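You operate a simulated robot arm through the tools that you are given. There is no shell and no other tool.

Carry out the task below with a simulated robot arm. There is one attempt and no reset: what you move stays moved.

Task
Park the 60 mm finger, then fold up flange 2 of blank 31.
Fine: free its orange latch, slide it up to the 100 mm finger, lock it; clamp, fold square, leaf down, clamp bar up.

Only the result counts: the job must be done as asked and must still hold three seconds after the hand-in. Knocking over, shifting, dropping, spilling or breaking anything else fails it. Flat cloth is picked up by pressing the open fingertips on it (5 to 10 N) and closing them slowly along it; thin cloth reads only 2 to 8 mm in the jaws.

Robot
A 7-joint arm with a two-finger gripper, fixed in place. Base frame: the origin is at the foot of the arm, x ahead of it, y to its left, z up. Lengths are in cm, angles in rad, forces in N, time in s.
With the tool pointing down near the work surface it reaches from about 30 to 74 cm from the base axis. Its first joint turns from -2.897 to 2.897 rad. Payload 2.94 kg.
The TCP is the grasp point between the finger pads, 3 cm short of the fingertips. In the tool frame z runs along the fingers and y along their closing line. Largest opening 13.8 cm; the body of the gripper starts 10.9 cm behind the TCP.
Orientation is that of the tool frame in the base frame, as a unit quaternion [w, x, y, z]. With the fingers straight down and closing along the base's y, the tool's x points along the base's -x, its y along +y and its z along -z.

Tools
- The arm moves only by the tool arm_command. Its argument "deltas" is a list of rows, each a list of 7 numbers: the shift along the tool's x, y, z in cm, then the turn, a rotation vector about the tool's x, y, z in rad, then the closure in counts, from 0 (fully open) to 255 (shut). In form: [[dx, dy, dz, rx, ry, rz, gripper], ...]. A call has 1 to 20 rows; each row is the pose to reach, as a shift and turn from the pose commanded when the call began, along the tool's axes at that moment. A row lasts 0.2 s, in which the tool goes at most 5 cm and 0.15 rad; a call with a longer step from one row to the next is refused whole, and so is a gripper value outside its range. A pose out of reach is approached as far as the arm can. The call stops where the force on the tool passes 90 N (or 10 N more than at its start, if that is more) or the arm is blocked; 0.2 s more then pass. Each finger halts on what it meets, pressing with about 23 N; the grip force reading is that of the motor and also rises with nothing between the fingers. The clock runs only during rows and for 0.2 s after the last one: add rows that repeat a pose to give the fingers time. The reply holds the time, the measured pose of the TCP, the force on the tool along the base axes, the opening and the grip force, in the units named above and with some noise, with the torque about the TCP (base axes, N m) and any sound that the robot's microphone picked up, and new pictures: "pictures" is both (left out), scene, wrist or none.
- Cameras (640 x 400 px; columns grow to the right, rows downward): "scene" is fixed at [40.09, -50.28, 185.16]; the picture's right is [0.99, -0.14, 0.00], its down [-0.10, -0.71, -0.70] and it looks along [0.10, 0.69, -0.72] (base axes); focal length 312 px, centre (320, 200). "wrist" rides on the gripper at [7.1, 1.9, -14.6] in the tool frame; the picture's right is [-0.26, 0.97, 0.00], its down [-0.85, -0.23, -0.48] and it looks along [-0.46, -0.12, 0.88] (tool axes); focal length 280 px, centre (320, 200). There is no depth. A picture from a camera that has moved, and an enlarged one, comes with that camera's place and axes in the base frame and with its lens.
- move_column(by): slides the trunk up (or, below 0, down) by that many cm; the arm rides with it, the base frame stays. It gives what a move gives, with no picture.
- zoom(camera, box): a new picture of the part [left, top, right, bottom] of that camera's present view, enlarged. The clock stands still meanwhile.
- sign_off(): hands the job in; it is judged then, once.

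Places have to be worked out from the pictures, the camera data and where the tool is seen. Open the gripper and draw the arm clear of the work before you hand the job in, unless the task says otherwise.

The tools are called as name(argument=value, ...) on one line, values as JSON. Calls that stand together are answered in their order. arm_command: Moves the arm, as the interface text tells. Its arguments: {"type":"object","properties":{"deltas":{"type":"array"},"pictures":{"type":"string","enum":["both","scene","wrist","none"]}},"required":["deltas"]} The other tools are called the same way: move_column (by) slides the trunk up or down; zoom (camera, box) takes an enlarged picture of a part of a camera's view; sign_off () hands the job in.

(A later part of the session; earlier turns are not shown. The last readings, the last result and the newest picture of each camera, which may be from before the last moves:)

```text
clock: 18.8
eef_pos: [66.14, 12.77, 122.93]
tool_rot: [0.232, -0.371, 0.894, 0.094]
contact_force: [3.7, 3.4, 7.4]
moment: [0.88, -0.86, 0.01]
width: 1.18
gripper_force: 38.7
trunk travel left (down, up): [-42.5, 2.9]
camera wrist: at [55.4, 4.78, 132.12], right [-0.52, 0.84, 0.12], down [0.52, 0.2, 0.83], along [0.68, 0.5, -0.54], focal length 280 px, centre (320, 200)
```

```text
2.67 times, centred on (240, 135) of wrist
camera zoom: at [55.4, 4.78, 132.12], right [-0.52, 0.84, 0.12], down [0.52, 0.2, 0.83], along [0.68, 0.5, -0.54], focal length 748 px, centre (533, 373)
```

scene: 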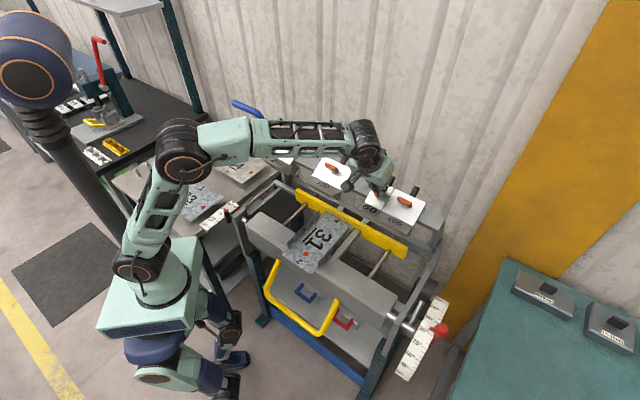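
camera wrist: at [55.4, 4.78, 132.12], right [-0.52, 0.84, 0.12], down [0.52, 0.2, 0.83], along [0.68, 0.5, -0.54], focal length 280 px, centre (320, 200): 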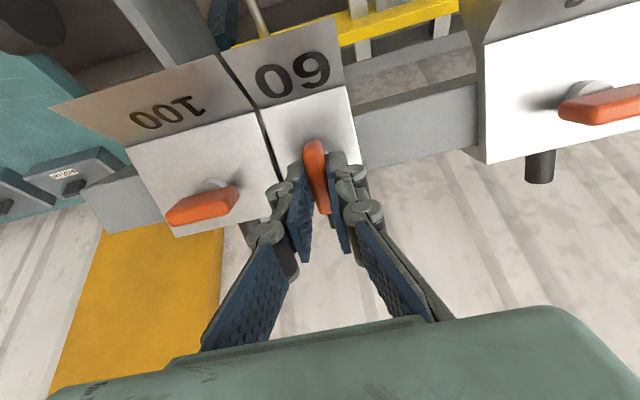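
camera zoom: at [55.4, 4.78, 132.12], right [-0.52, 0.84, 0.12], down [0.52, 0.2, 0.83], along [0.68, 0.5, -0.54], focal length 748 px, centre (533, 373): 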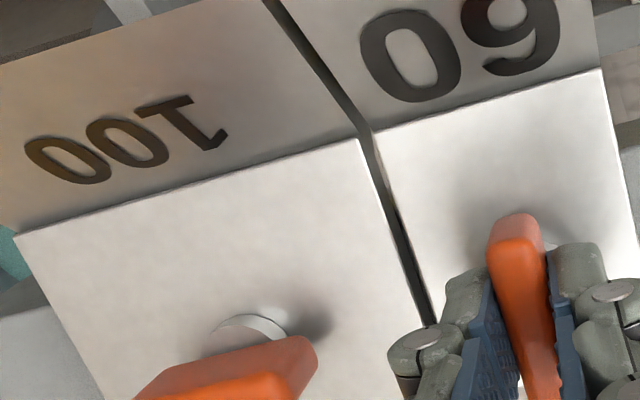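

The gap is now about 0.5 cm. I creep on in small steps and watch the force along the bar.

arm_command(deltas=[[0, -0.15, 0, 0, 0, 0, 250], [0, -0.3, 0, 0, 0, 0, 250], [0, -0.4, 0, 0, 0, 0, 250], [0, -0.5, 0, 0, 0, 0, 250]], pictures="none")

zoom(camera="scene", box=[340, 160, 420, 220])

zoom(camera="wrist", box=[140, 60, 340, 210])

```text
clock: 19.8
eef_pos: [66.39, 12.59, 122.97]
tool_rot: [0.232, -0.371, 0.894, 0.096]
contact_force: [0.1, 5.9, 4.8]
moment: [0.85, -0.67, 0.0]
width: 1.16
gripper_force: 38.3
trunk travel left (down, up): [-42.5, 2.9]
```

```text
6.67 times, centred on (380, 190) of scene
camera zoom: at [40.09, -50.28, 185.16], right [0.99, -0.14, 0.0], down [-0.1, -0.71, -0.7], along [0.1, 0.69, -0.72], focal length 2079 px, centre (-80, 267)
```

zoom: 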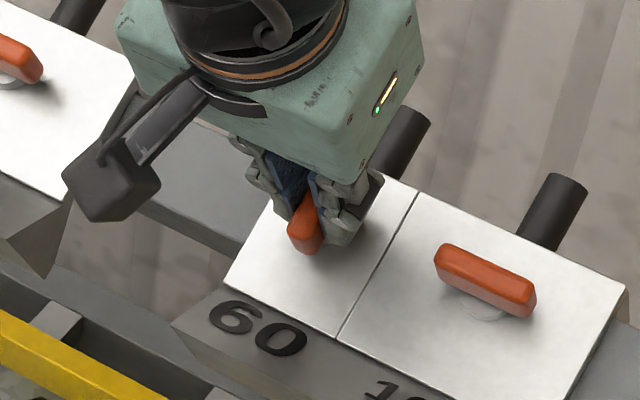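

```text
2.67 times, centred on (240, 135) of wrist
camera zoom: at [55.68, 4.53, 132.16], right [-0.52, 0.84, 0.13], down [0.52, 0.2, 0.83], along [0.67, 0.5, -0.55], focal length 748 px, centre (533, 373)
```

zoom: 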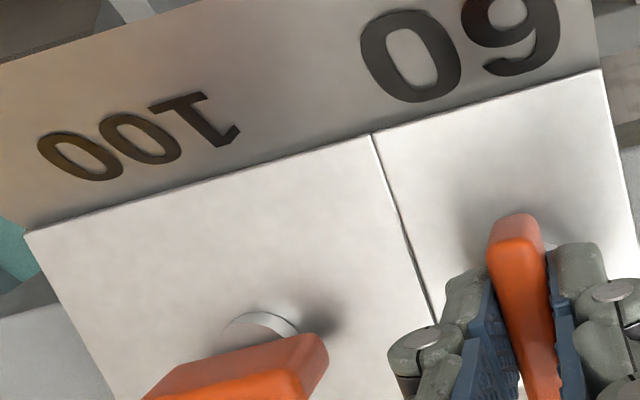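

The fingers are in contact: the seam has closed to a hairline and there is about 4 N along the bar. I turn the latch back a quarter turn (plus a touch) to lock it.

arm_command(deltas=[[0, -0.05, 0, 0, 0, 0.14, 250], [0, -0.05, 0, 0, 0, 0.28, 250], [0, -0.05, 0, 0, 0, 0.42, 250], [0, -0.05, 0, 0, 0, 0.56, 250], [0, -0.05, 0, 0, 0, 0.7, 250], [0, -0.05, 0, 0, 0, 0.84, 250], [0, -0.05, 0, 0, 0, 0.98, 250], [0, -0.05, 0, 0, 0, 1.12, 250], [0, -0.05, 0, 0, 0, 1.26, 250], [0, -0.05, 0, 0, 0, 1.4, 250], [0, -0.05, 0, 0, 0, 1.5, 250], [0, -0.05, 0, 0, 0, 1.6, 250], [0, -0.05, 0, 0, 0, 1.6, 250]])

zoom(camera="scene", box=[340, 160, 420, 220])

zoom(camera="wrist", box=[240, 60, 400, 220])

```text
clock: 22.6
eef_pos: [66.5, 12.44, 123.02]
tool_rot: [0.094, 0.383, 0.889, 0.232]
contact_force: [-5.4, 2.3, -0.6]
moment: [0.33, -0.65, 0.96]
width: 1.2
gripper_force: 39.1
trunk travel left (down, up): [-42.5, 2.9]
camera wrist: at [57.87, 13.82, 136.62], right [0.8, 0.39, 0.47], down [0.27, -0.92, 0.29], along [0.54, -0.11, -0.83], focal length 280 px, centre (320, 200)
```

scene: 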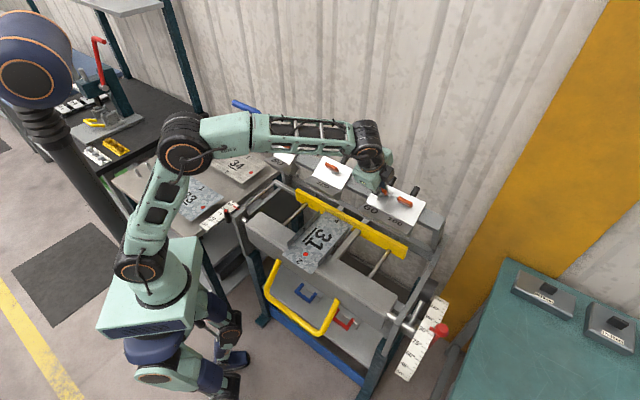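
wrist: 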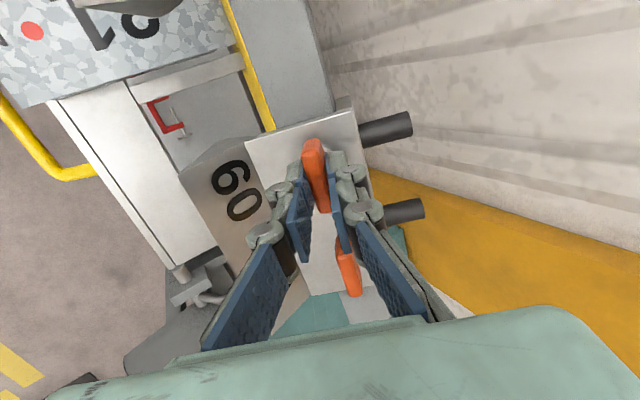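

```text
6.67 times, centred on (380, 190) of scene
camera zoom: at [40.09, -50.28, 185.16], right [0.99, -0.14, 0.0], down [-0.1, -0.71, -0.7], along [0.1, 0.69, -0.72], focal length 2079 px, centre (-80, 267)
```

zoom: 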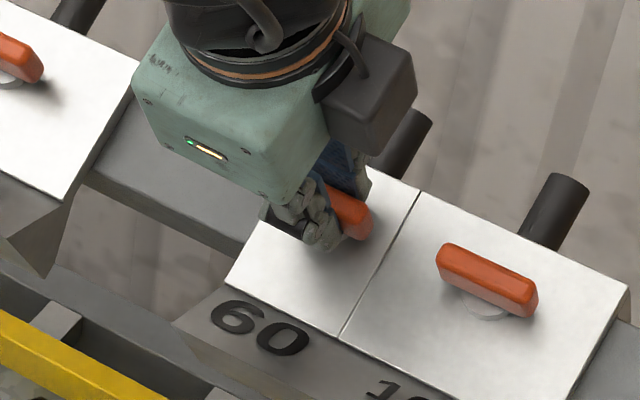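

```text
2.50 times, centred on (320, 140) of wrist
camera zoom: at [57.87, 13.82, 136.62], right [0.8, 0.39, 0.47], down [0.27, -0.92, 0.29], along [0.54, -0.11, -0.83], focal length 701 px, centre (320, 350)
```

zoom: 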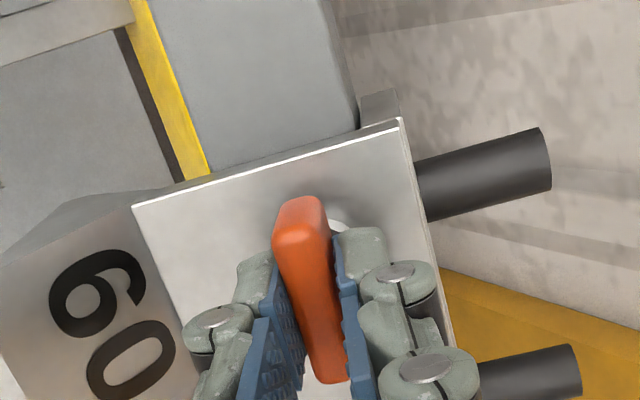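

The latch is back in line with the others and the torque rose to about 1 N·m at its stop, which fits a locked latch. I test the lock with a gentle 0.3 cm tug back along the bar.

arm_command(deltas=[[0.15, 0, 0, 0, 0, -0.03, 250], [0.3, 0, 0, 0, 0, -0.03, 250], [0.3, 0, 0, 0, 0, -0.03, 250]], pictures="none")

zoom(camera="scene", box=[340, 160, 420, 220])

```text
clock: 23.4
eef_pos: [66.74, 12.47, 122.89]
tool_rot: [0.098, 0.37, 0.894, 0.231]
contact_force: [5.2, -3.8, 1.4]
moment: [0.37, -0.78, -0.18]
width: 1.2
gripper_force: 39.1
trunk travel left (down, up): [-42.5, 2.9]
```

```text
6.67 times, centred on (380, 190) of scene
camera zoom: at [40.09, -50.28, 185.16], right [0.99, -0.14, 0.0], down [-0.1, -0.71, -0.7], along [0.1, 0.69, -0.72], focal length 2079 px, centre (-80, 267)
```

zoom: 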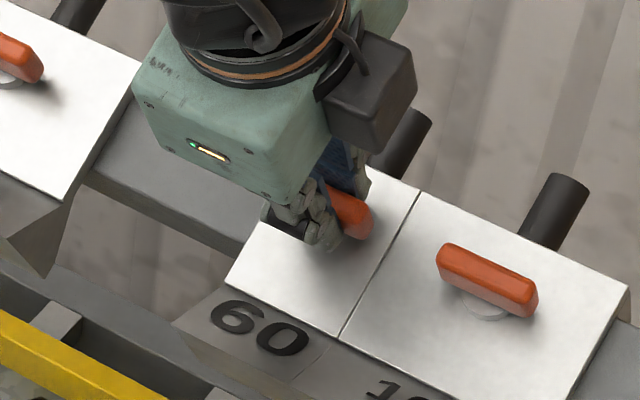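

The finger did not move under the tug (force swung from −5 to +6 N), so it is locked. I open the jaws and back straight off along the tool axis.

arm_command(deltas=[[-0.1, 0, 0, 0, 0, 0, 215], [-0.1, 0, 0, 0, 0, 0, 170], [-0.1, 0, 0, 0, 0, 0, 160], [-0.1, 0, -3, 0, 0, 0, 160], [-0.1, 0, -7, 0, 0, 0, 160], [-0.1, 0, -11, 0, 0, 0, 160], [-0.1, 0, -11, 0, 0, 0, 160]])

zoom(camera="scene", box=[320, 130, 440, 220])

zoom(camera="wrist", box=[240, 60, 400, 220])

```text
clock: 25.0
eef_pos: [62.5, 8.53, 132.57]
tool_rot: [0.096, 0.37, 0.894, 0.231]
contact_force: [-0.6, -0.5, 0.3]
moment: [0.0, 0.04, 0.0]
width: 5.17
gripper_force: 0.1
trunk travel left (down, up): [-42.5, 2.9]
camera wrist: at [53.64, 9.78, 146.03], right [0.78, 0.41, 0.47], down [0.29, -0.91, 0.31], along [0.55, -0.1, -0.83], focal length 280 px, centre (320, 200)
```

scene: 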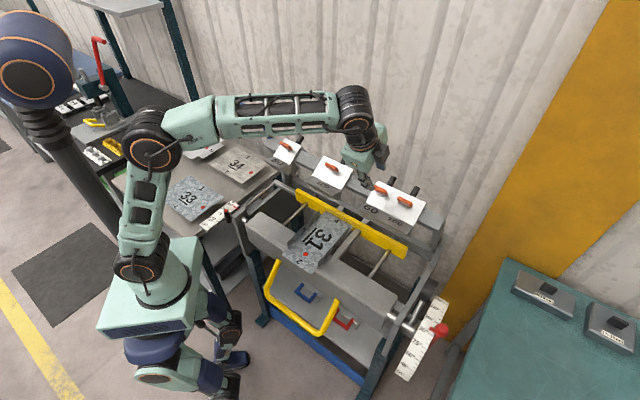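
wrist: 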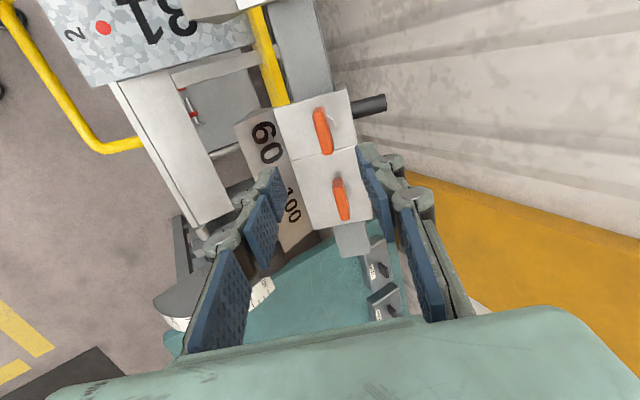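

```text
4.44 times, centred on (380, 175) of scene
camera zoom: at [40.09, -50.28, 185.16], right [0.99, -0.14, 0.0], down [-0.1, -0.71, -0.7], along [0.1, 0.69, -0.72], focal length 1386 px, centre (53, 311)
```

zoom: 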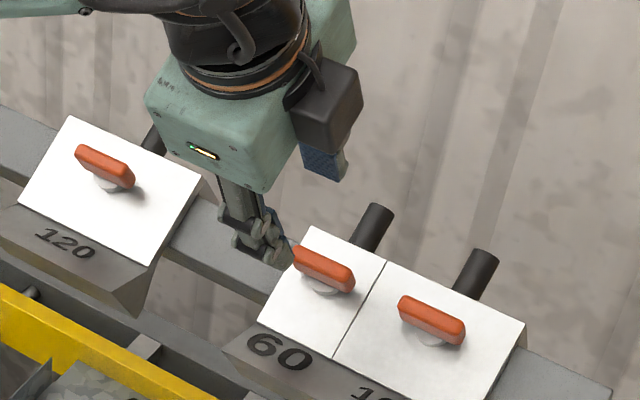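

```text
2.50 times, centred on (320, 140) of wrist
camera zoom: at [53.64, 9.78, 146.03], right [0.78, 0.41, 0.47], down [0.29, -0.91, 0.31], along [0.55, -0.1, -0.83], focal length 701 px, centre (320, 350)
```

zoom: 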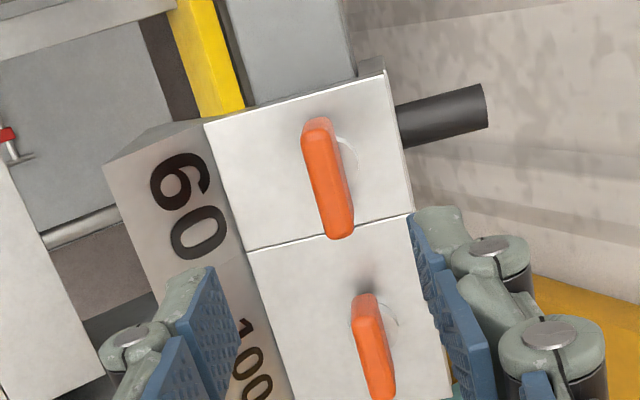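

The 60 finger now sits flush against the 100 with its latch locked like the others. Next is the blue clamp lever at the left end, which I place roughly around (24–35, 48, 118–134). I back off upward and level the hand first.

arm_command(deltas=[[1, 0, -3.5, 0.05, 0, 0, 160], [4, -0.5, -7, 0.15, 0, 0, 160], [8, -1.2, -9.5, 0.25, 0, 0, 160], [12, -1.8, -11, 0.37, 0, 0, 160], [15.5, -2.3, -12, 0.46, 0, 0, 160], [18.2, -2.65, -12.2, 0.503, 0, 0, 160], [18.2, -2.65, -12.2, 0.503, 0, 0, 160]])

```text
clock: 26.6
eef_pos: [44.07, 15.66, 142.03]
tool_rot: [0.001, 0.382, 0.924, 0.001]
contact_force: [0.2, 0.6, -0.8]
moment: [0.01, 0.01, 0.01]
width: 5.19
gripper_force: 0.1
trunk travel left (down, up): [-42.5, 2.9]
camera wrist: at [40.36, 21.98, 156.44], right [0.87, 0.5, 0.0], down [0.44, -0.76, 0.48], along [0.24, -0.41, -0.88], focal length 280 px, centre (320, 200)
```

scene: 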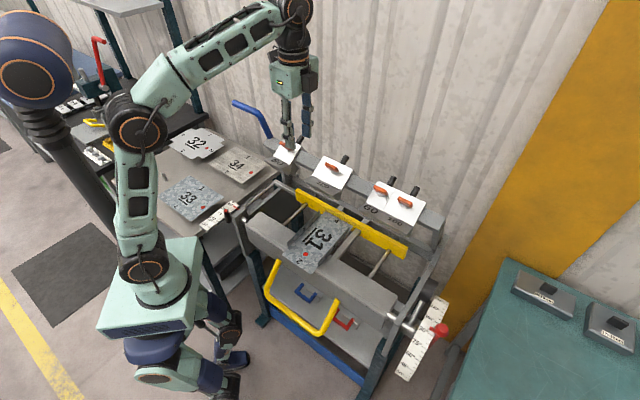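
wrist: 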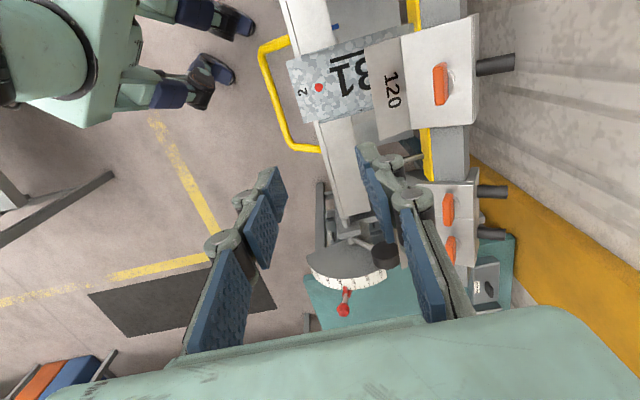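

Now I turn the hand to look toward the lever (+y side) while moving over to about (30, 34, 142).

arm_command(deltas=[[1.4, 0.2, 0, 0, 0, -0.139, 160], [2.8, 0.4, 0, 0, 0, -0.277, 160], [4.2, 0.5, 0, 0, 0, -0.416, 160], [5.6, 0.7, 0, 0, 0, -0.554, 160], [7, 0.9, 0, 0, 0, -0.693, 160], [8.4, 1.1, 0, 0, 0, -0.832, 160], [9.8, 1.2, 0, 0, 0, -0.97, 160], [11.2, 1.4, 0, 0, 0, -1.109, 160], [12.6, 1.6, 0, 0, 0, -1.247, 160], [14, 1.8, 0, 0, 0, -1.386, 160], [15.4, 2, 0, 0, 0, -1.525, 160], [16.8, 2.2, 0, 0, 0, -1.663, 160], [18.2, 2.4, 0, 0, 0, -1.802, 160], [19.6, 2.6, 0, 0, 0, -1.94, 160], [21, 2.8, 0, 0, 0, -2.079, 160], [22.4, 3, 0, 0, 0, -2.218, 160], [22.9, 3, 0, 0, 0, -2.356, 160]])

```text
clock: 30.2
eef_pos: [29.84, 34.25, 141.81]
tool_rot: [-0.001, 0.709, -0.706, 0.002]
contact_force: [1.3, -0.3, 0.4]
moment: [-0.02, 0.03, 0.02]
width: 5.13
gripper_force: 0.1
trunk travel left (down, up): [-42.5, 2.9]
camera wrist: at [27.8, 27.03, 156.3], right [-0.97, 0.26, 0.0], down [0.23, 0.85, 0.48], along [0.13, 0.46, -0.88], focal length 280 px, centre (320, 200)
```

scene: 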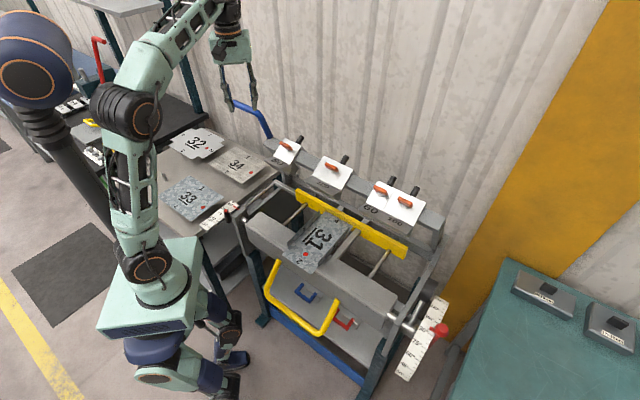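
wrist: 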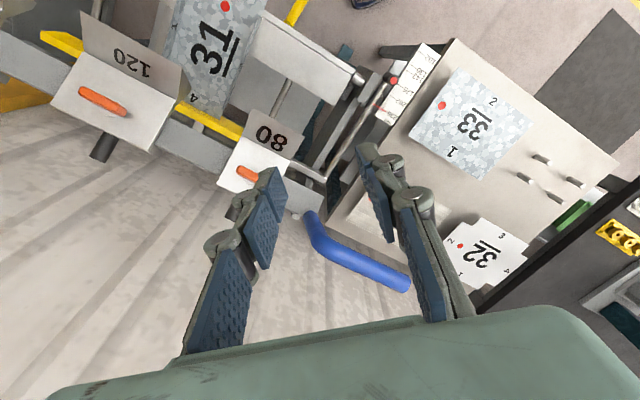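

The blue lever is in view, with its base near the bar end, one bend, and the grip toward the tables. I zoom in for precise pixel positions.

zoom(camera="scene", box=[205, 75, 305, 175])

zoom(camera="wrist", box=[220, 130, 440, 310])

```text
4.00 times, centred on (255, 125) of scene
camera zoom: at [40.09, -50.28, 185.16], right [0.99, -0.14, 0.0], down [-0.1, -0.71, -0.7], along [0.1, 0.69, -0.72], focal length 1247 px, centre (580, 500)
```

zoom: 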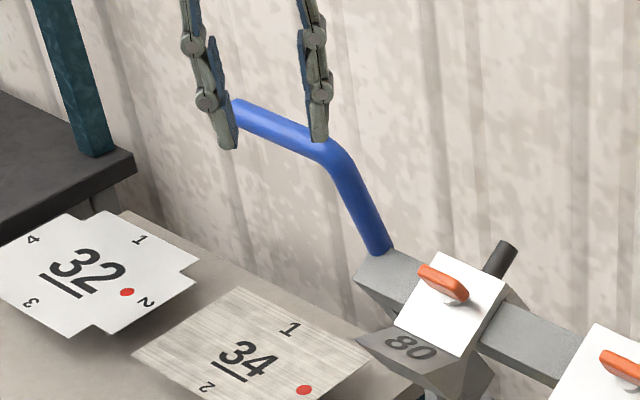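

```text
2.22 times, centred on (330, 220) of wrist
camera zoom: at [27.8, 27.03, 156.3], right [-0.97, 0.26, 0.0], down [0.23, 0.85, 0.48], along [0.13, 0.46, -0.88], focal length 623 px, centre (298, 156)
```

zoom: 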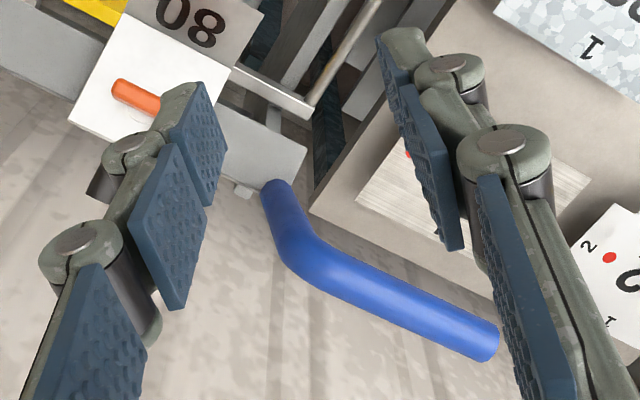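

The grip of the lever is a horizontal rod parallel to the bar, at about n = 56.5 and z = 130, from e = −10 to −22. I need to know how the bar pivots, so I zoom on both ends of the machine.

zoom(camera="scene", box=[225, 130, 345, 250])

zoom(camera="scene", box=[350, 180, 470, 300])

zoom(camera="wrist", box=[0, 0, 400, 240])

```text
3.33 times, centred on (285, 190) of scene
camera zoom: at [40.09, -50.28, 185.16], right [0.99, -0.14, 0.0], down [-0.1, -0.71, -0.7], along [0.1, 0.69, -0.72], focal length 1039 px, centre (437, 233)
```

zoom: 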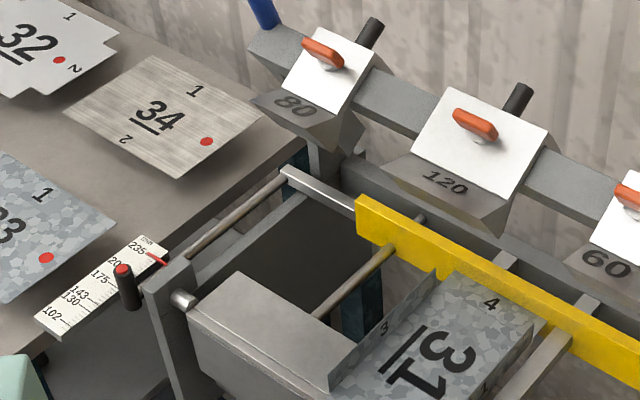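

```text
3.33 times, centred on (410, 240) of scene
camera zoom: at [40.09, -50.28, 185.16], right [0.99, -0.14, 0.0], down [-0.1, -0.71, -0.7], along [0.1, 0.69, -0.72], focal length 1039 px, centre (20, 67)
```

zoom: 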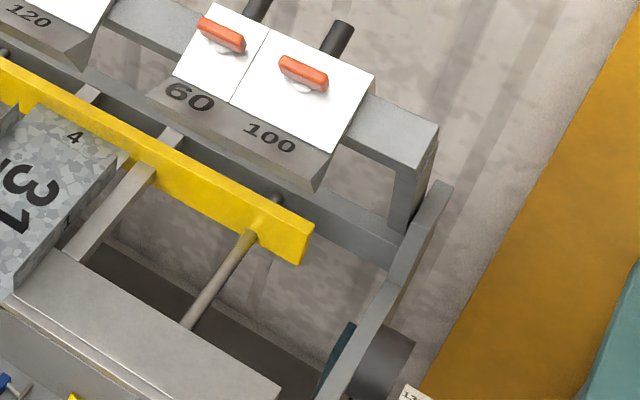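

```text
1.60 times, centred on (200, 120) of wrist
camera zoom: at [27.8, 27.03, 156.3], right [-0.97, 0.26, 0.0], down [0.23, 0.85, 0.48], along [0.13, 0.46, -0.88], focal length 449 px, centre (512, 328)
```

zoom: 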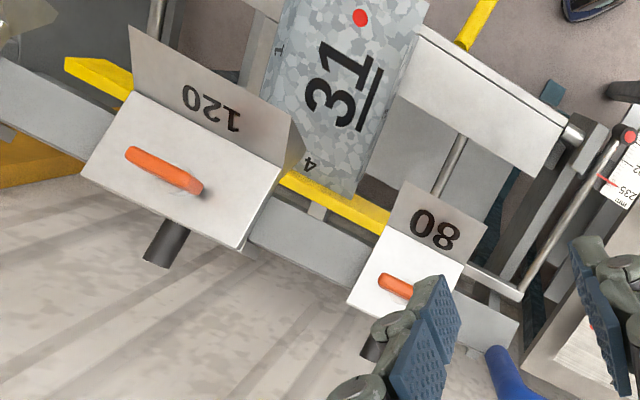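

The bar hangs on end arms pivoted low at the rear, so clamping swings the lever grip forward (−n) and then down. I turn the hand so its closing line is across the grip rod, in place first.

arm_command(deltas=[[0, 0, 0, 0, 0, -0.131, 145], [0, 0, 0, 0, 0, -0.262, 145], [0, 0, 0, 0, 0, -0.393, 145], [0, 0, 0, 0, 0, -0.524, 145], [0, 0, 0, 0, 0, -0.655, 145], [0, 0, 0, 0, 0, -0.785, 145], [0, 0, 0, 0, 0, -0.785, 145]])

```text
clock: 31.8
eef_pos: [29.95, 34.12, 141.94]
tool_rot: [-0.002, 0.924, -0.382, 0.001]
contact_force: [0.4, 0.2, 0.4]
moment: [-0.03, 0.0, 0.01]
width: 5.95
gripper_force: 0.0
trunk travel left (down, up): [-42.5, 2.9]
camera wrist: at [33.54, 27.84, 156.43], right [-0.87, -0.5, 0.0], down [-0.44, 0.76, 0.47], along [-0.23, 0.41, -0.88], focal length 280 px, centre (320, 200)
```

scene: 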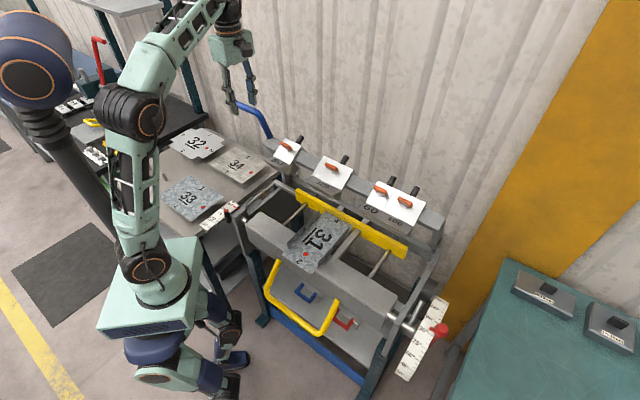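
wrist: 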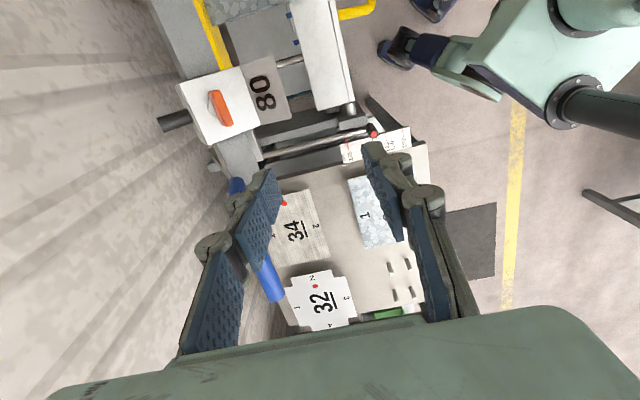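

The hand is aligned. I move over the grip with a 0.35 rad tilt, still well above it, and check with pictures.

arm_command(deltas=[[-3, -1, 0, 0.07, 0, 0, 145], [-6, -3, 0, 0.14, 0, 0, 145], [-9, -5, 0.5, 0.21, 0, 0, 145], [-12, -7, 1.5, 0.28, 0, 0, 145], [-14, -8, 2.5, 0.35, 0, 0, 145], [-14, -8.5, 3, 0.35, 0, 0, 145]])

zoom(camera="scene", box=[205, 75, 305, 175])

```text
clock: 33.2
eef_pos: [25.95, 50.15, 138.92]
tool_rot: [-0.163, 0.91, -0.376, 0.068]
contact_force: [-0.6, -0.2, -0.5]
moment: [0.0, -0.02, 0.0]
width: 5.96
gripper_force: 0.1
trunk travel left (down, up): [-42.5, 2.9]
camera wrist: at [26.09, 40.31, 151.75], right [-0.83, -0.46, -0.33], down [-0.56, 0.64, 0.52], along [-0.03, 0.62, -0.78], focal length 280 px, centre (320, 200)
```

scene: 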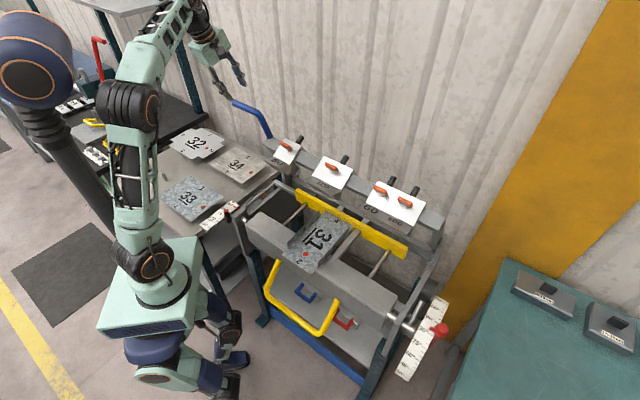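
wrist: 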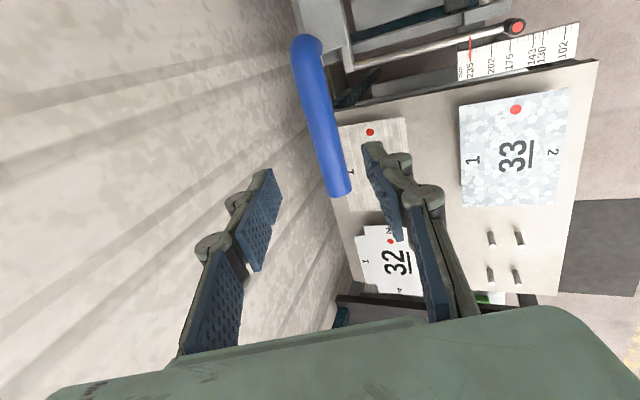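

```text
4.00 times, centred on (255, 125) of scene
camera zoom: at [40.09, -50.28, 185.16], right [0.99, -0.14, 0.0], down [-0.1, -0.71, -0.7], along [0.1, 0.69, -0.72], focal length 1247 px, centre (580, 500)
```

zoom: 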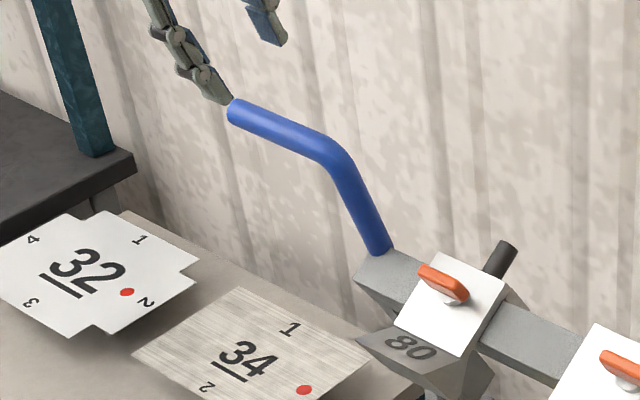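

The rod runs between the jaws, by my fit 0.9 cm toward tool +y and 9.1 cm ahead of the TCP. I shift, advance along the tool axis until the rod is at the pads, and look.

arm_command(deltas=[[0, 0.9, 0.5, 0, 0, 0, 145], [0, 0.9, 3, 0, 0, 0, 145], [0, 0.9, 6, 0, 0, 0, 145], [0, 0.9, 9, 0, 0, 0, 145], [0, 0.9, 9, 0, 0, 0, 145]])

zoom(camera="scene", box=[205, 75, 305, 175])

```text
clock: 34.4
eef_pos: [27.69, 51.71, 130.32]
tool_rot: [-0.162, 0.91, -0.376, 0.068]
contact_force: [-0.2, 0.0, -0.3]
moment: [-0.01, -0.04, -0.01]
width: 5.95
gripper_force: 0.0
trunk travel left (down, up): [-42.5, 2.9]
camera wrist: at [27.92, 41.87, 143.24], right [-0.82, -0.46, -0.33], down [-0.56, 0.64, 0.52], along [-0.03, 0.62, -0.78], focal length 280 px, centre (320, 200)
```

scene: 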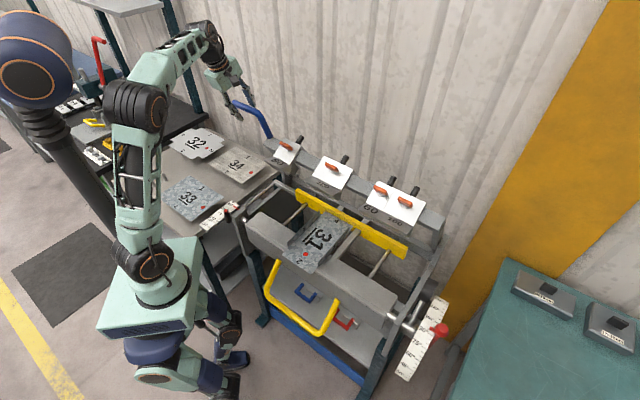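
wrist: 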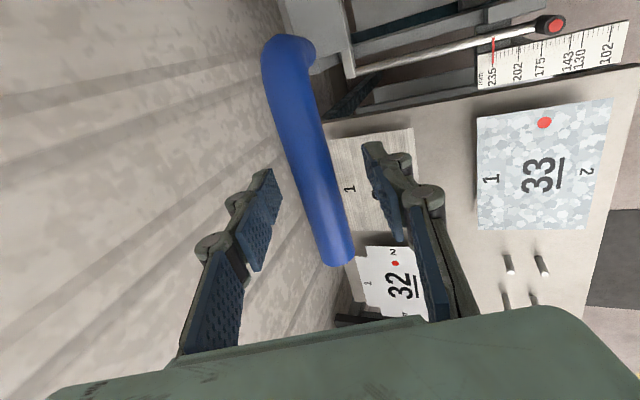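

```text
4.00 times, centred on (255, 125) of scene
camera zoom: at [40.09, -50.28, 185.16], right [0.99, -0.14, 0.0], down [-0.1, -0.71, -0.7], along [0.1, 0.69, -0.72], focal length 1247 px, centre (580, 500)
```

zoom: 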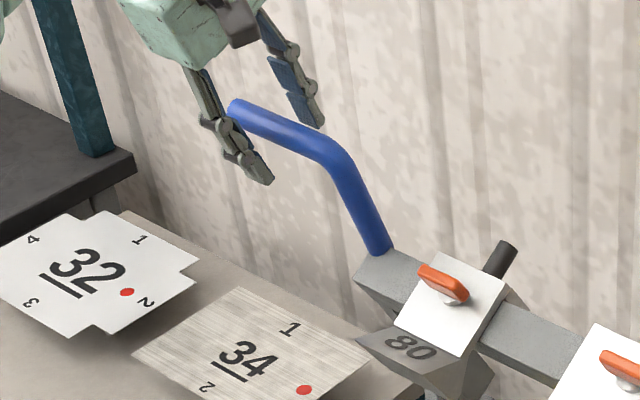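

The jaws straddle the grip rod. I close on it.

arm_command(deltas=[[0, 0, 0, 0, 0, 0, 175], [0, 0, 0, 0, 0, 0, 200], [0, 0, 0, 0, 0, 0, 225], [0, 0, 0, 0, 0, 0, 240], [0, 0, 0, 0, 0, 0, 240]], pictures="wrist")

```text
clock: 35.6
eef_pos: [27.8, 51.76, 130.28]
tool_rot: [-0.163, 0.909, -0.377, 0.069]
contact_force: [1.5, 2.1, 1.1]
moment: [0.02, -0.03, -0.03]
width: 2.23
gripper_force: 44.6
trunk travel left (down, up): [-42.5, 2.9]
camera wrist: at [27.94, 41.91, 143.25], right [-0.83, -0.46, -0.33], down [-0.56, 0.64, 0.52], along [-0.03, 0.62, -0.78], focal length 280 px, centre (320, 200)
```

wrist: 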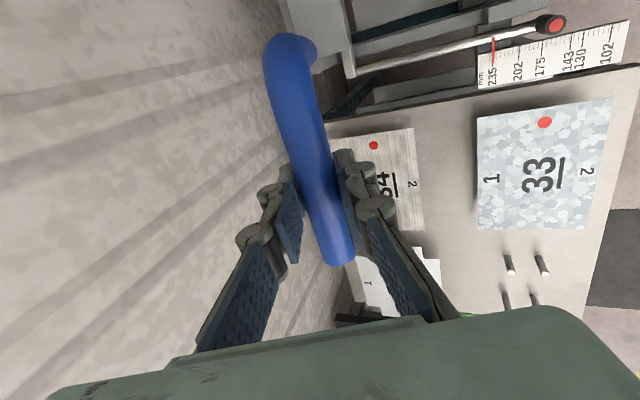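

Gripped at 2.23 cm. I pull gently 2 cm in the expected direction (tool +y: forward and slightly down), turning with the lever, and read the force.

arm_command(deltas=[[0, 0.7, 0, 0.018, 0, 0, 250], [0, 1.4, 0, 0.037, 0, 0, 250], [0, 2, 0, 0.055, 0, 0, 250], [0, 2, 0, 0.055, 0, 0, 250]], pictures="scene")

```text
clock: 36.6
eef_pos: [26.43, 50.33, 129.44]
tool_rot: [-0.186, 0.905, -0.374, 0.077]
contact_force: [2.0, 0.9, -0.3]
moment: [0.08, 0.06, 0.01]
width: 2.27
gripper_force: 45.4
trunk travel left (down, up): [-42.5, 2.9]
```

scene: 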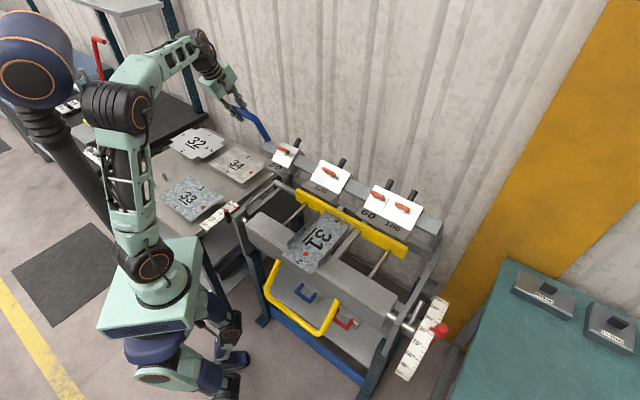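

The lever and bar follow with almost no force. I continue along an arc about the estimated pivot, another 0.3 rad.

arm_command(deltas=[[0, 1.8, 0.05, 0.05, 0, 0, 250], [0, 3.6, 0.18, 0.1, 0, 0, 250], [0, 5.4, 0.4, 0.15, 0, 0, 250], [0, 7.17, 0.72, 0.2, 0, 0, 250], [0, 8.9, 1.12, 0.25, 0, 0, 250], [0, 10.67, 1.61, 0.3, 0, 0, 250], [0, 10.67, 1.61, 0.3, 0, 0, 250]])

```text
clock: 38.2
eef_pos: [20.86, 43.5, 122.19]
tool_rot: [-0.303, 0.867, -0.372, 0.133]
contact_force: [-8.1, 15.9, -6.4]
moment: [-0.37, -0.42, 0.63]
width: 2.52
gripper_force: 45.4
trunk travel left (down, up): [-42.5, 2.9]
camera wrist: at [18.05, 31.08, 132.21], right [-0.72, -0.33, -0.6], down [-0.67, 0.53, 0.51], along [0.15, 0.78, -0.61], focal length 280 px, centre (320, 200)
```

scene: 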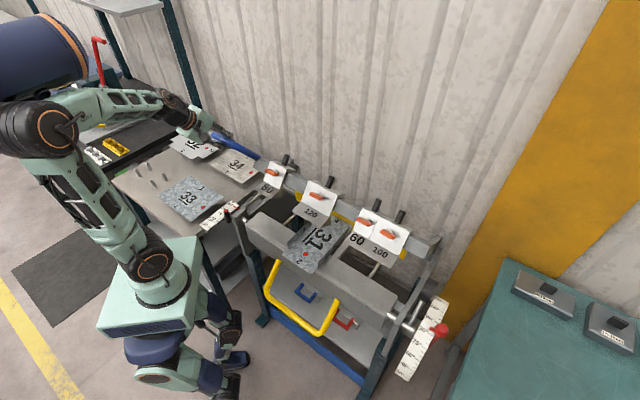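
wrist: 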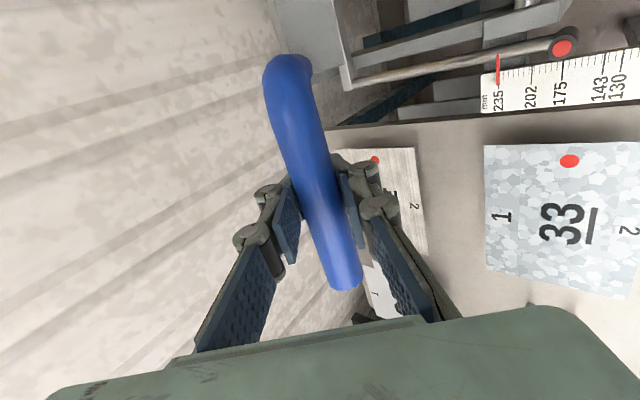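

The bar has swung partly down, but my hand tilt brings the wrist too close to the base (forces near 19 N). I turn the hand back toward vertical about the round rod while keeping my grip.

arm_command(deltas=[[0, 0, 0, -0.1, 0, 0, 235], [0, 0, 0, -0.2, 0, 0, 235], [0, 0, 0, -0.3, 0, 0, 235], [0, 0, 0, -0.4, 0, 0, 235], [0, 0, 0, -0.5, 0, 0, 235], [0, 0, 0, -0.5, 0, 0, 235]])

zoom(camera="scene", box=[190, 100, 430, 260])

```text
clock: 39.6
eef_pos: [20.08, 43.76, 123.47]
tool_rot: [-0.092, 0.919, -0.381, 0.039]
contact_force: [8.4, -5.5, -0.5]
moment: [0.11, -0.29, 0.06]
width: 2.21
gripper_force: 44.9
trunk travel left (down, up): [-42.5, 2.9]
camera wrist: at [21.71, 35.38, 137.33], right [-0.85, -0.48, -0.19], down [-0.51, 0.69, 0.51], along [-0.11, 0.54, -0.84], focal length 280 px, centre (320, 200)
```

scene: 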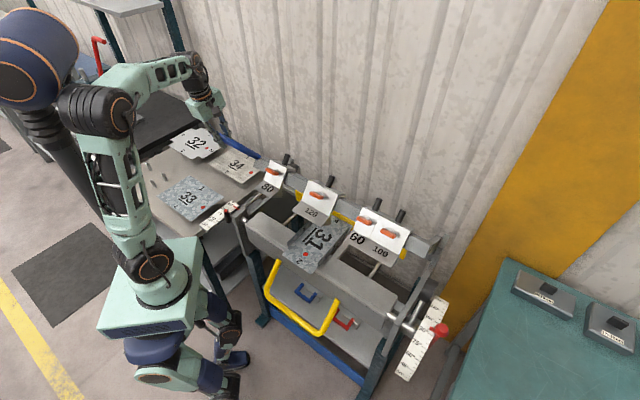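
wrist: 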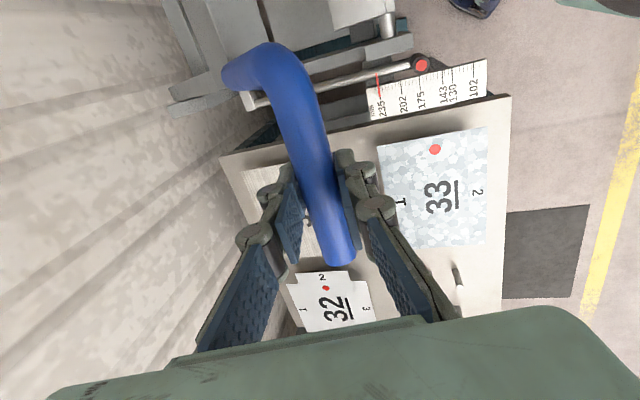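

```text
2.50 times, centred on (310, 180) of scene
camera zoom: at [40.09, -50.28, 185.16], right [0.99, -0.14, 0.0], down [-0.1, -0.71, -0.7], along [0.1, 0.69, -0.72], focal length 780 px, centre (345, 250)
```

zoom: 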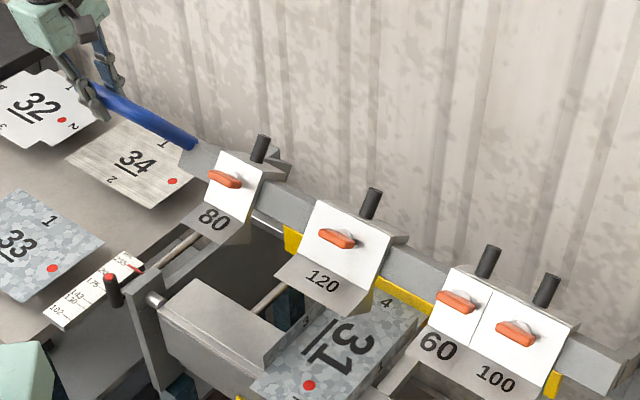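

A circle through the three measured grip points puts the pivot at about n = 69.6, z = 96 with radius 36.8. That predicts the finger noses land on the bed line after about 1.0 rad in total, with 0.65 left. I continue along this arc with the hand nearly vertical.

arm_command(deltas=[[0, 1.2, 0.7, 0, 0, 0, 250], [0, 2.33, 1.49, 0, 0, 0, 250], [0, 3.4, 2.23, 0, 0, 0, 250], [0, 4.4, 3.02, 0, 0, 0, 250], [0, 5.4, 3.83, 0, 0, 0, 250], [0, 6.35, 4.68, 0, 0, 0, 250], [0, 7.28, 5.55, 0, 0, 0, 250], [0, 8.18, 6.48, 0, 0, 0, 250], [0, 9.05, 7.41, 0, 0, 0, 250], [0, 9.88, 8.4, 0, 0, 0, 250]])

zoom(camera="scene", box=[220, 140, 440, 280])

```text
clock: 41.8
eef_pos: [14.38, 38.25, 113.22]
tool_rot: [-0.093, 0.919, -0.381, 0.038]
contact_force: [11.6, 1.7, -3.1]
moment: [0.5, 0.01, 0.03]
width: 2.25
gripper_force: 44.6
trunk travel left (down, up): [-42.5, 2.9]
camera wrist: at [16.04, 29.82, 126.86], right [-0.85, -0.48, -0.19], down [-0.51, 0.69, 0.51], along [-0.11, 0.54, -0.84], focal length 280 px, centre (320, 200)
```

scene: 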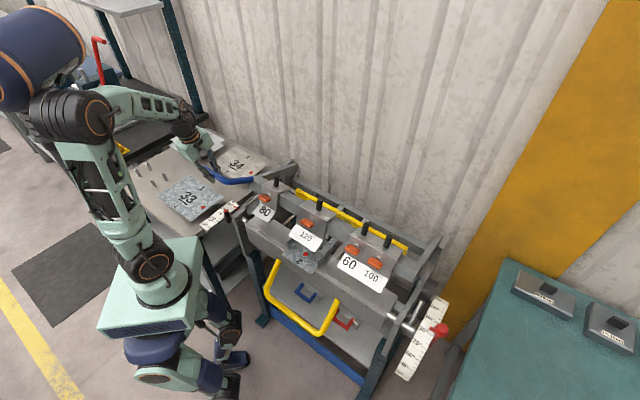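
wrist: 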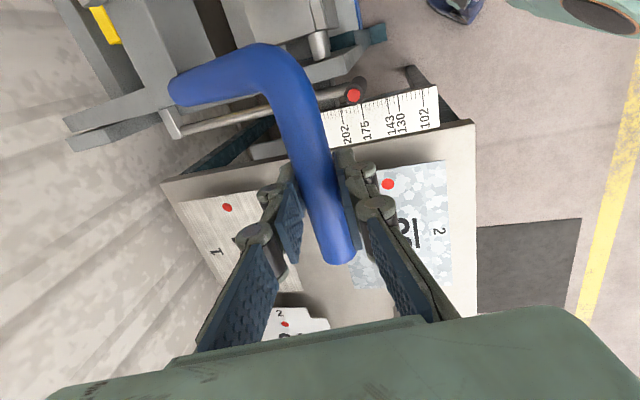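

```text
2.86 times, centred on (330, 210) of scene
camera zoom: at [40.09, -50.28, 185.16], right [0.99, -0.14, 0.0], down [-0.1, -0.71, -0.7], along [0.1, 0.69, -0.72], focal length 891 px, centre (291, 171)
```

zoom: 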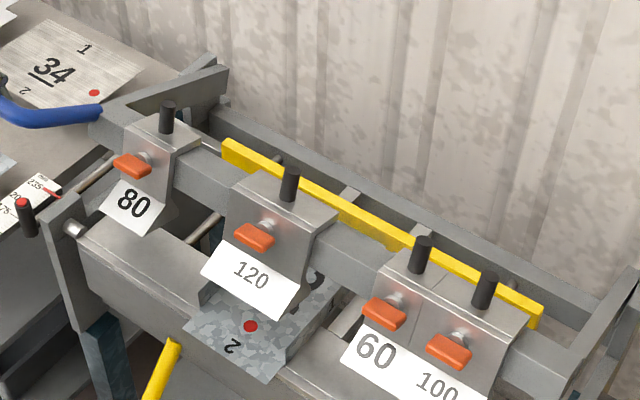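

Low force; the bar is nearly down and the 120 finger is coming in between the blank's side flanges. I continue to about 160° on the arc.

arm_command(deltas=[[0, 0.8, 1.0, 0, 0, 0, 250], [0, 1.57, 2.04, 0, 0, 0, 250], [0, 2.29, 3.1, 0, 0, 0, 250], [0, 2.98, 4.18, 0, 0, 0, 250], [0, 2.98, 4.18, 0, 0, 0, 250]])

zoom(camera="scene", box=[240, 170, 400, 280])

```text
clock: 43.0
eef_pos: [12.98, 36.67, 108.52]
tool_rot: [-0.093, 0.919, -0.381, 0.038]
contact_force: [20.3, 8.6, -7.2]
moment: [0.5, 0.09, 0.06]
width: 2.26
gripper_force: 44.9
trunk travel left (down, up): [-42.5, 2.9]
camera wrist: at [14.6, 28.4, 122.24], right [-0.85, -0.48, -0.19], down [-0.51, 0.69, 0.51], along [-0.11, 0.53, -0.84], focal length 280 px, centre (320, 200)
```

scene: 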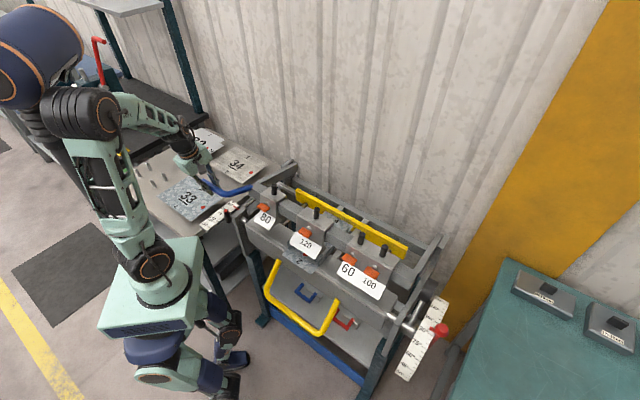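
wrist: 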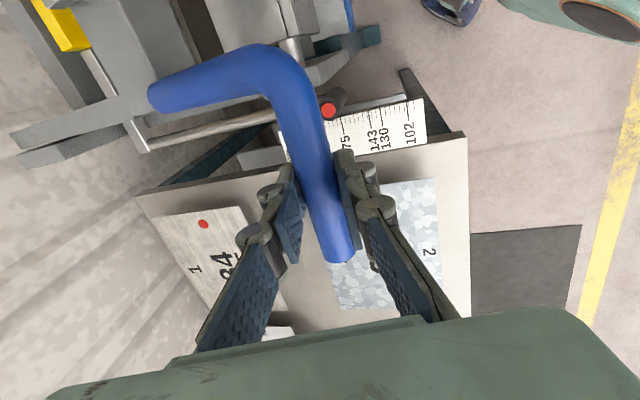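

```text
3.64 times, centred on (320, 225) of scene
camera zoom: at [40.09, -50.28, 185.16], right [0.99, -0.14, 0.0], down [-0.1, -0.71, -0.7], along [0.1, 0.69, -0.72], focal length 1134 px, centre (320, 109)
```

zoom: 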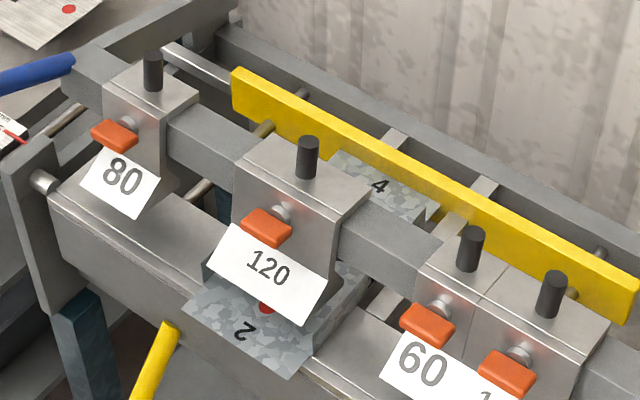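

The noses are about to touch down. I continue slowly, with a 0.3 cm correction for the slight pull I read.

arm_command(deltas=[[0, 0.15, 0.6, 0, 0, 0, 250], [0, 0.34, 1.16, 0, 0, 0, 250], [0, 0.65, 1.75, 0, 0, 0, 250], [0, 0.98, 2.3, 0, 0, 0, 250], [0, 1.25, 2.9, 0, 0, 0, 250], [0, 1.52, 3.47, 0, 0, 0, 250]])

zoom(camera="scene", box=[240, 170, 400, 280])

```text
clock: 44.4
eef_pos: [12.18, 36.08, 104.77]
tool_rot: [-0.092, 0.919, -0.381, 0.039]
contact_force: [5.8, -4.2, -4.3]
moment: [0.04, -0.05, -0.05]
width: 2.24
gripper_force: 44.8
trunk travel left (down, up): [-42.5, 2.9]
camera wrist: at [13.81, 27.69, 118.58], right [-0.85, -0.48, -0.19], down [-0.51, 0.69, 0.51], along [-0.11, 0.53, -0.84], focal length 280 px, centre (320, 200)
```

scene: 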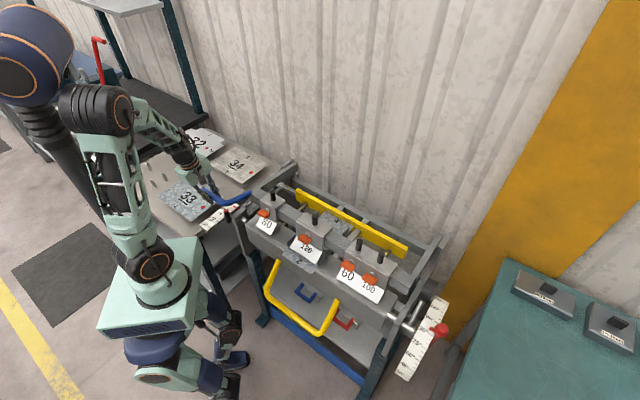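
wrist: 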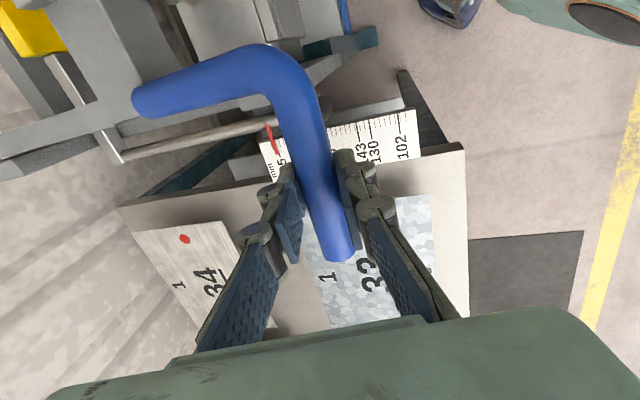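

```text
3.64 times, centred on (320, 225) of scene
camera zoom: at [40.09, -50.28, 185.16], right [0.99, -0.14, 0.0], down [-0.1, -0.71, -0.7], along [0.1, 0.69, -0.72], focal length 1134 px, centre (320, 109)
```

zoom: 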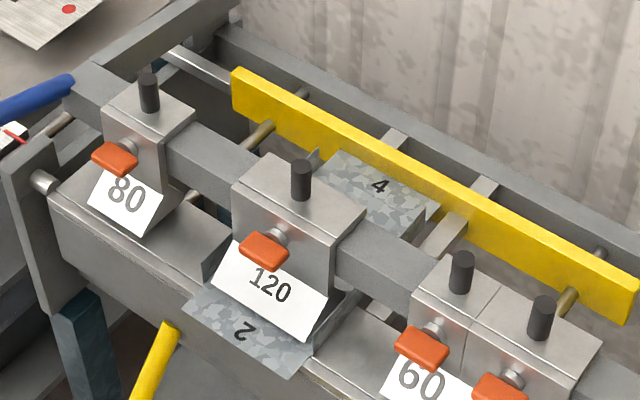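

Still moving freely (z = 104.8). I continue in small steps, watching for the clamping resistance.

arm_command(deltas=[[0, 0.35, 0.5, 0, 0, 0, 250], [0, 0.6, 1.0, 0, 0, 0, 250], [0, 0.85, 1.6, 0, 0, 0, 250], [0, 1.05, 2.2, 0, 0, 0, 250], [0, 1.05, 2.2, 0, 0, 0, 250]])

zoom(camera="scene", box=[240, 170, 400, 280])

```text
clock: 45.6
eef_pos: [12.1, 36.13, 102.86]
tool_rot: [-0.1, 0.918, -0.381, 0.039]
contact_force: [12.2, 12.0, 25.2]
moment: [0.2, 0.08, 0.04]
width: 2.41
gripper_force: 45.0
trunk travel left (down, up): [-42.5, 2.9]
camera wrist: at [13.62, 27.55, 116.51], right [-0.85, -0.48, -0.2], down [-0.51, 0.69, 0.52], along [-0.11, 0.55, -0.83], focal length 280 px, centre (320, 200)
```

scene: 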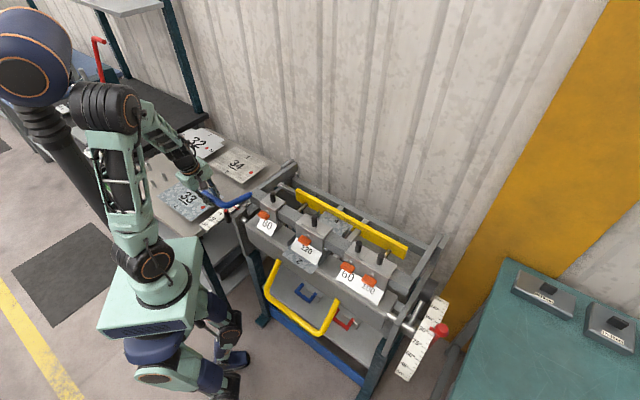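
wrist: 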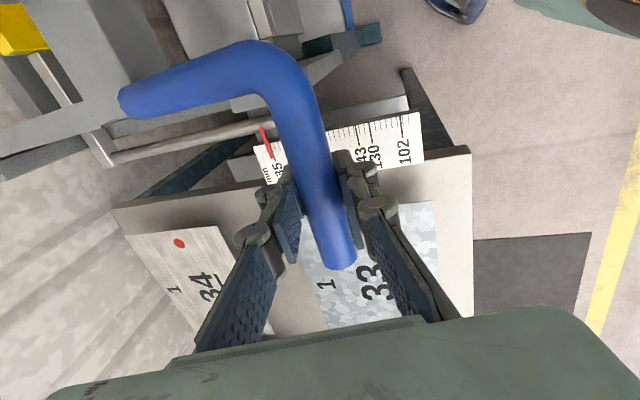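

```text
3.64 times, centred on (320, 225) of scene
camera zoom: at [40.09, -50.28, 185.16], right [0.99, -0.14, 0.0], down [-0.1, -0.71, -0.7], along [0.1, 0.69, -0.72], focal length 1134 px, centre (320, 109)
```

zoom: 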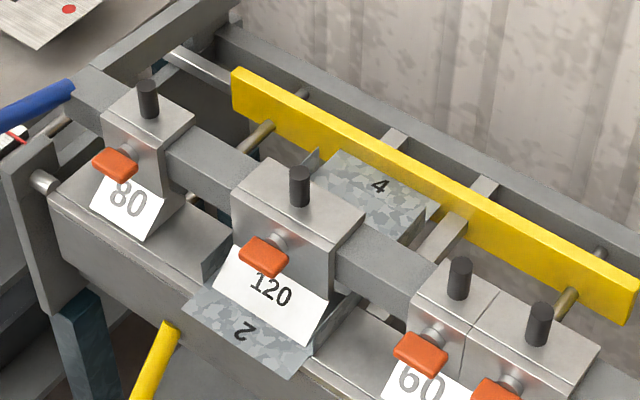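

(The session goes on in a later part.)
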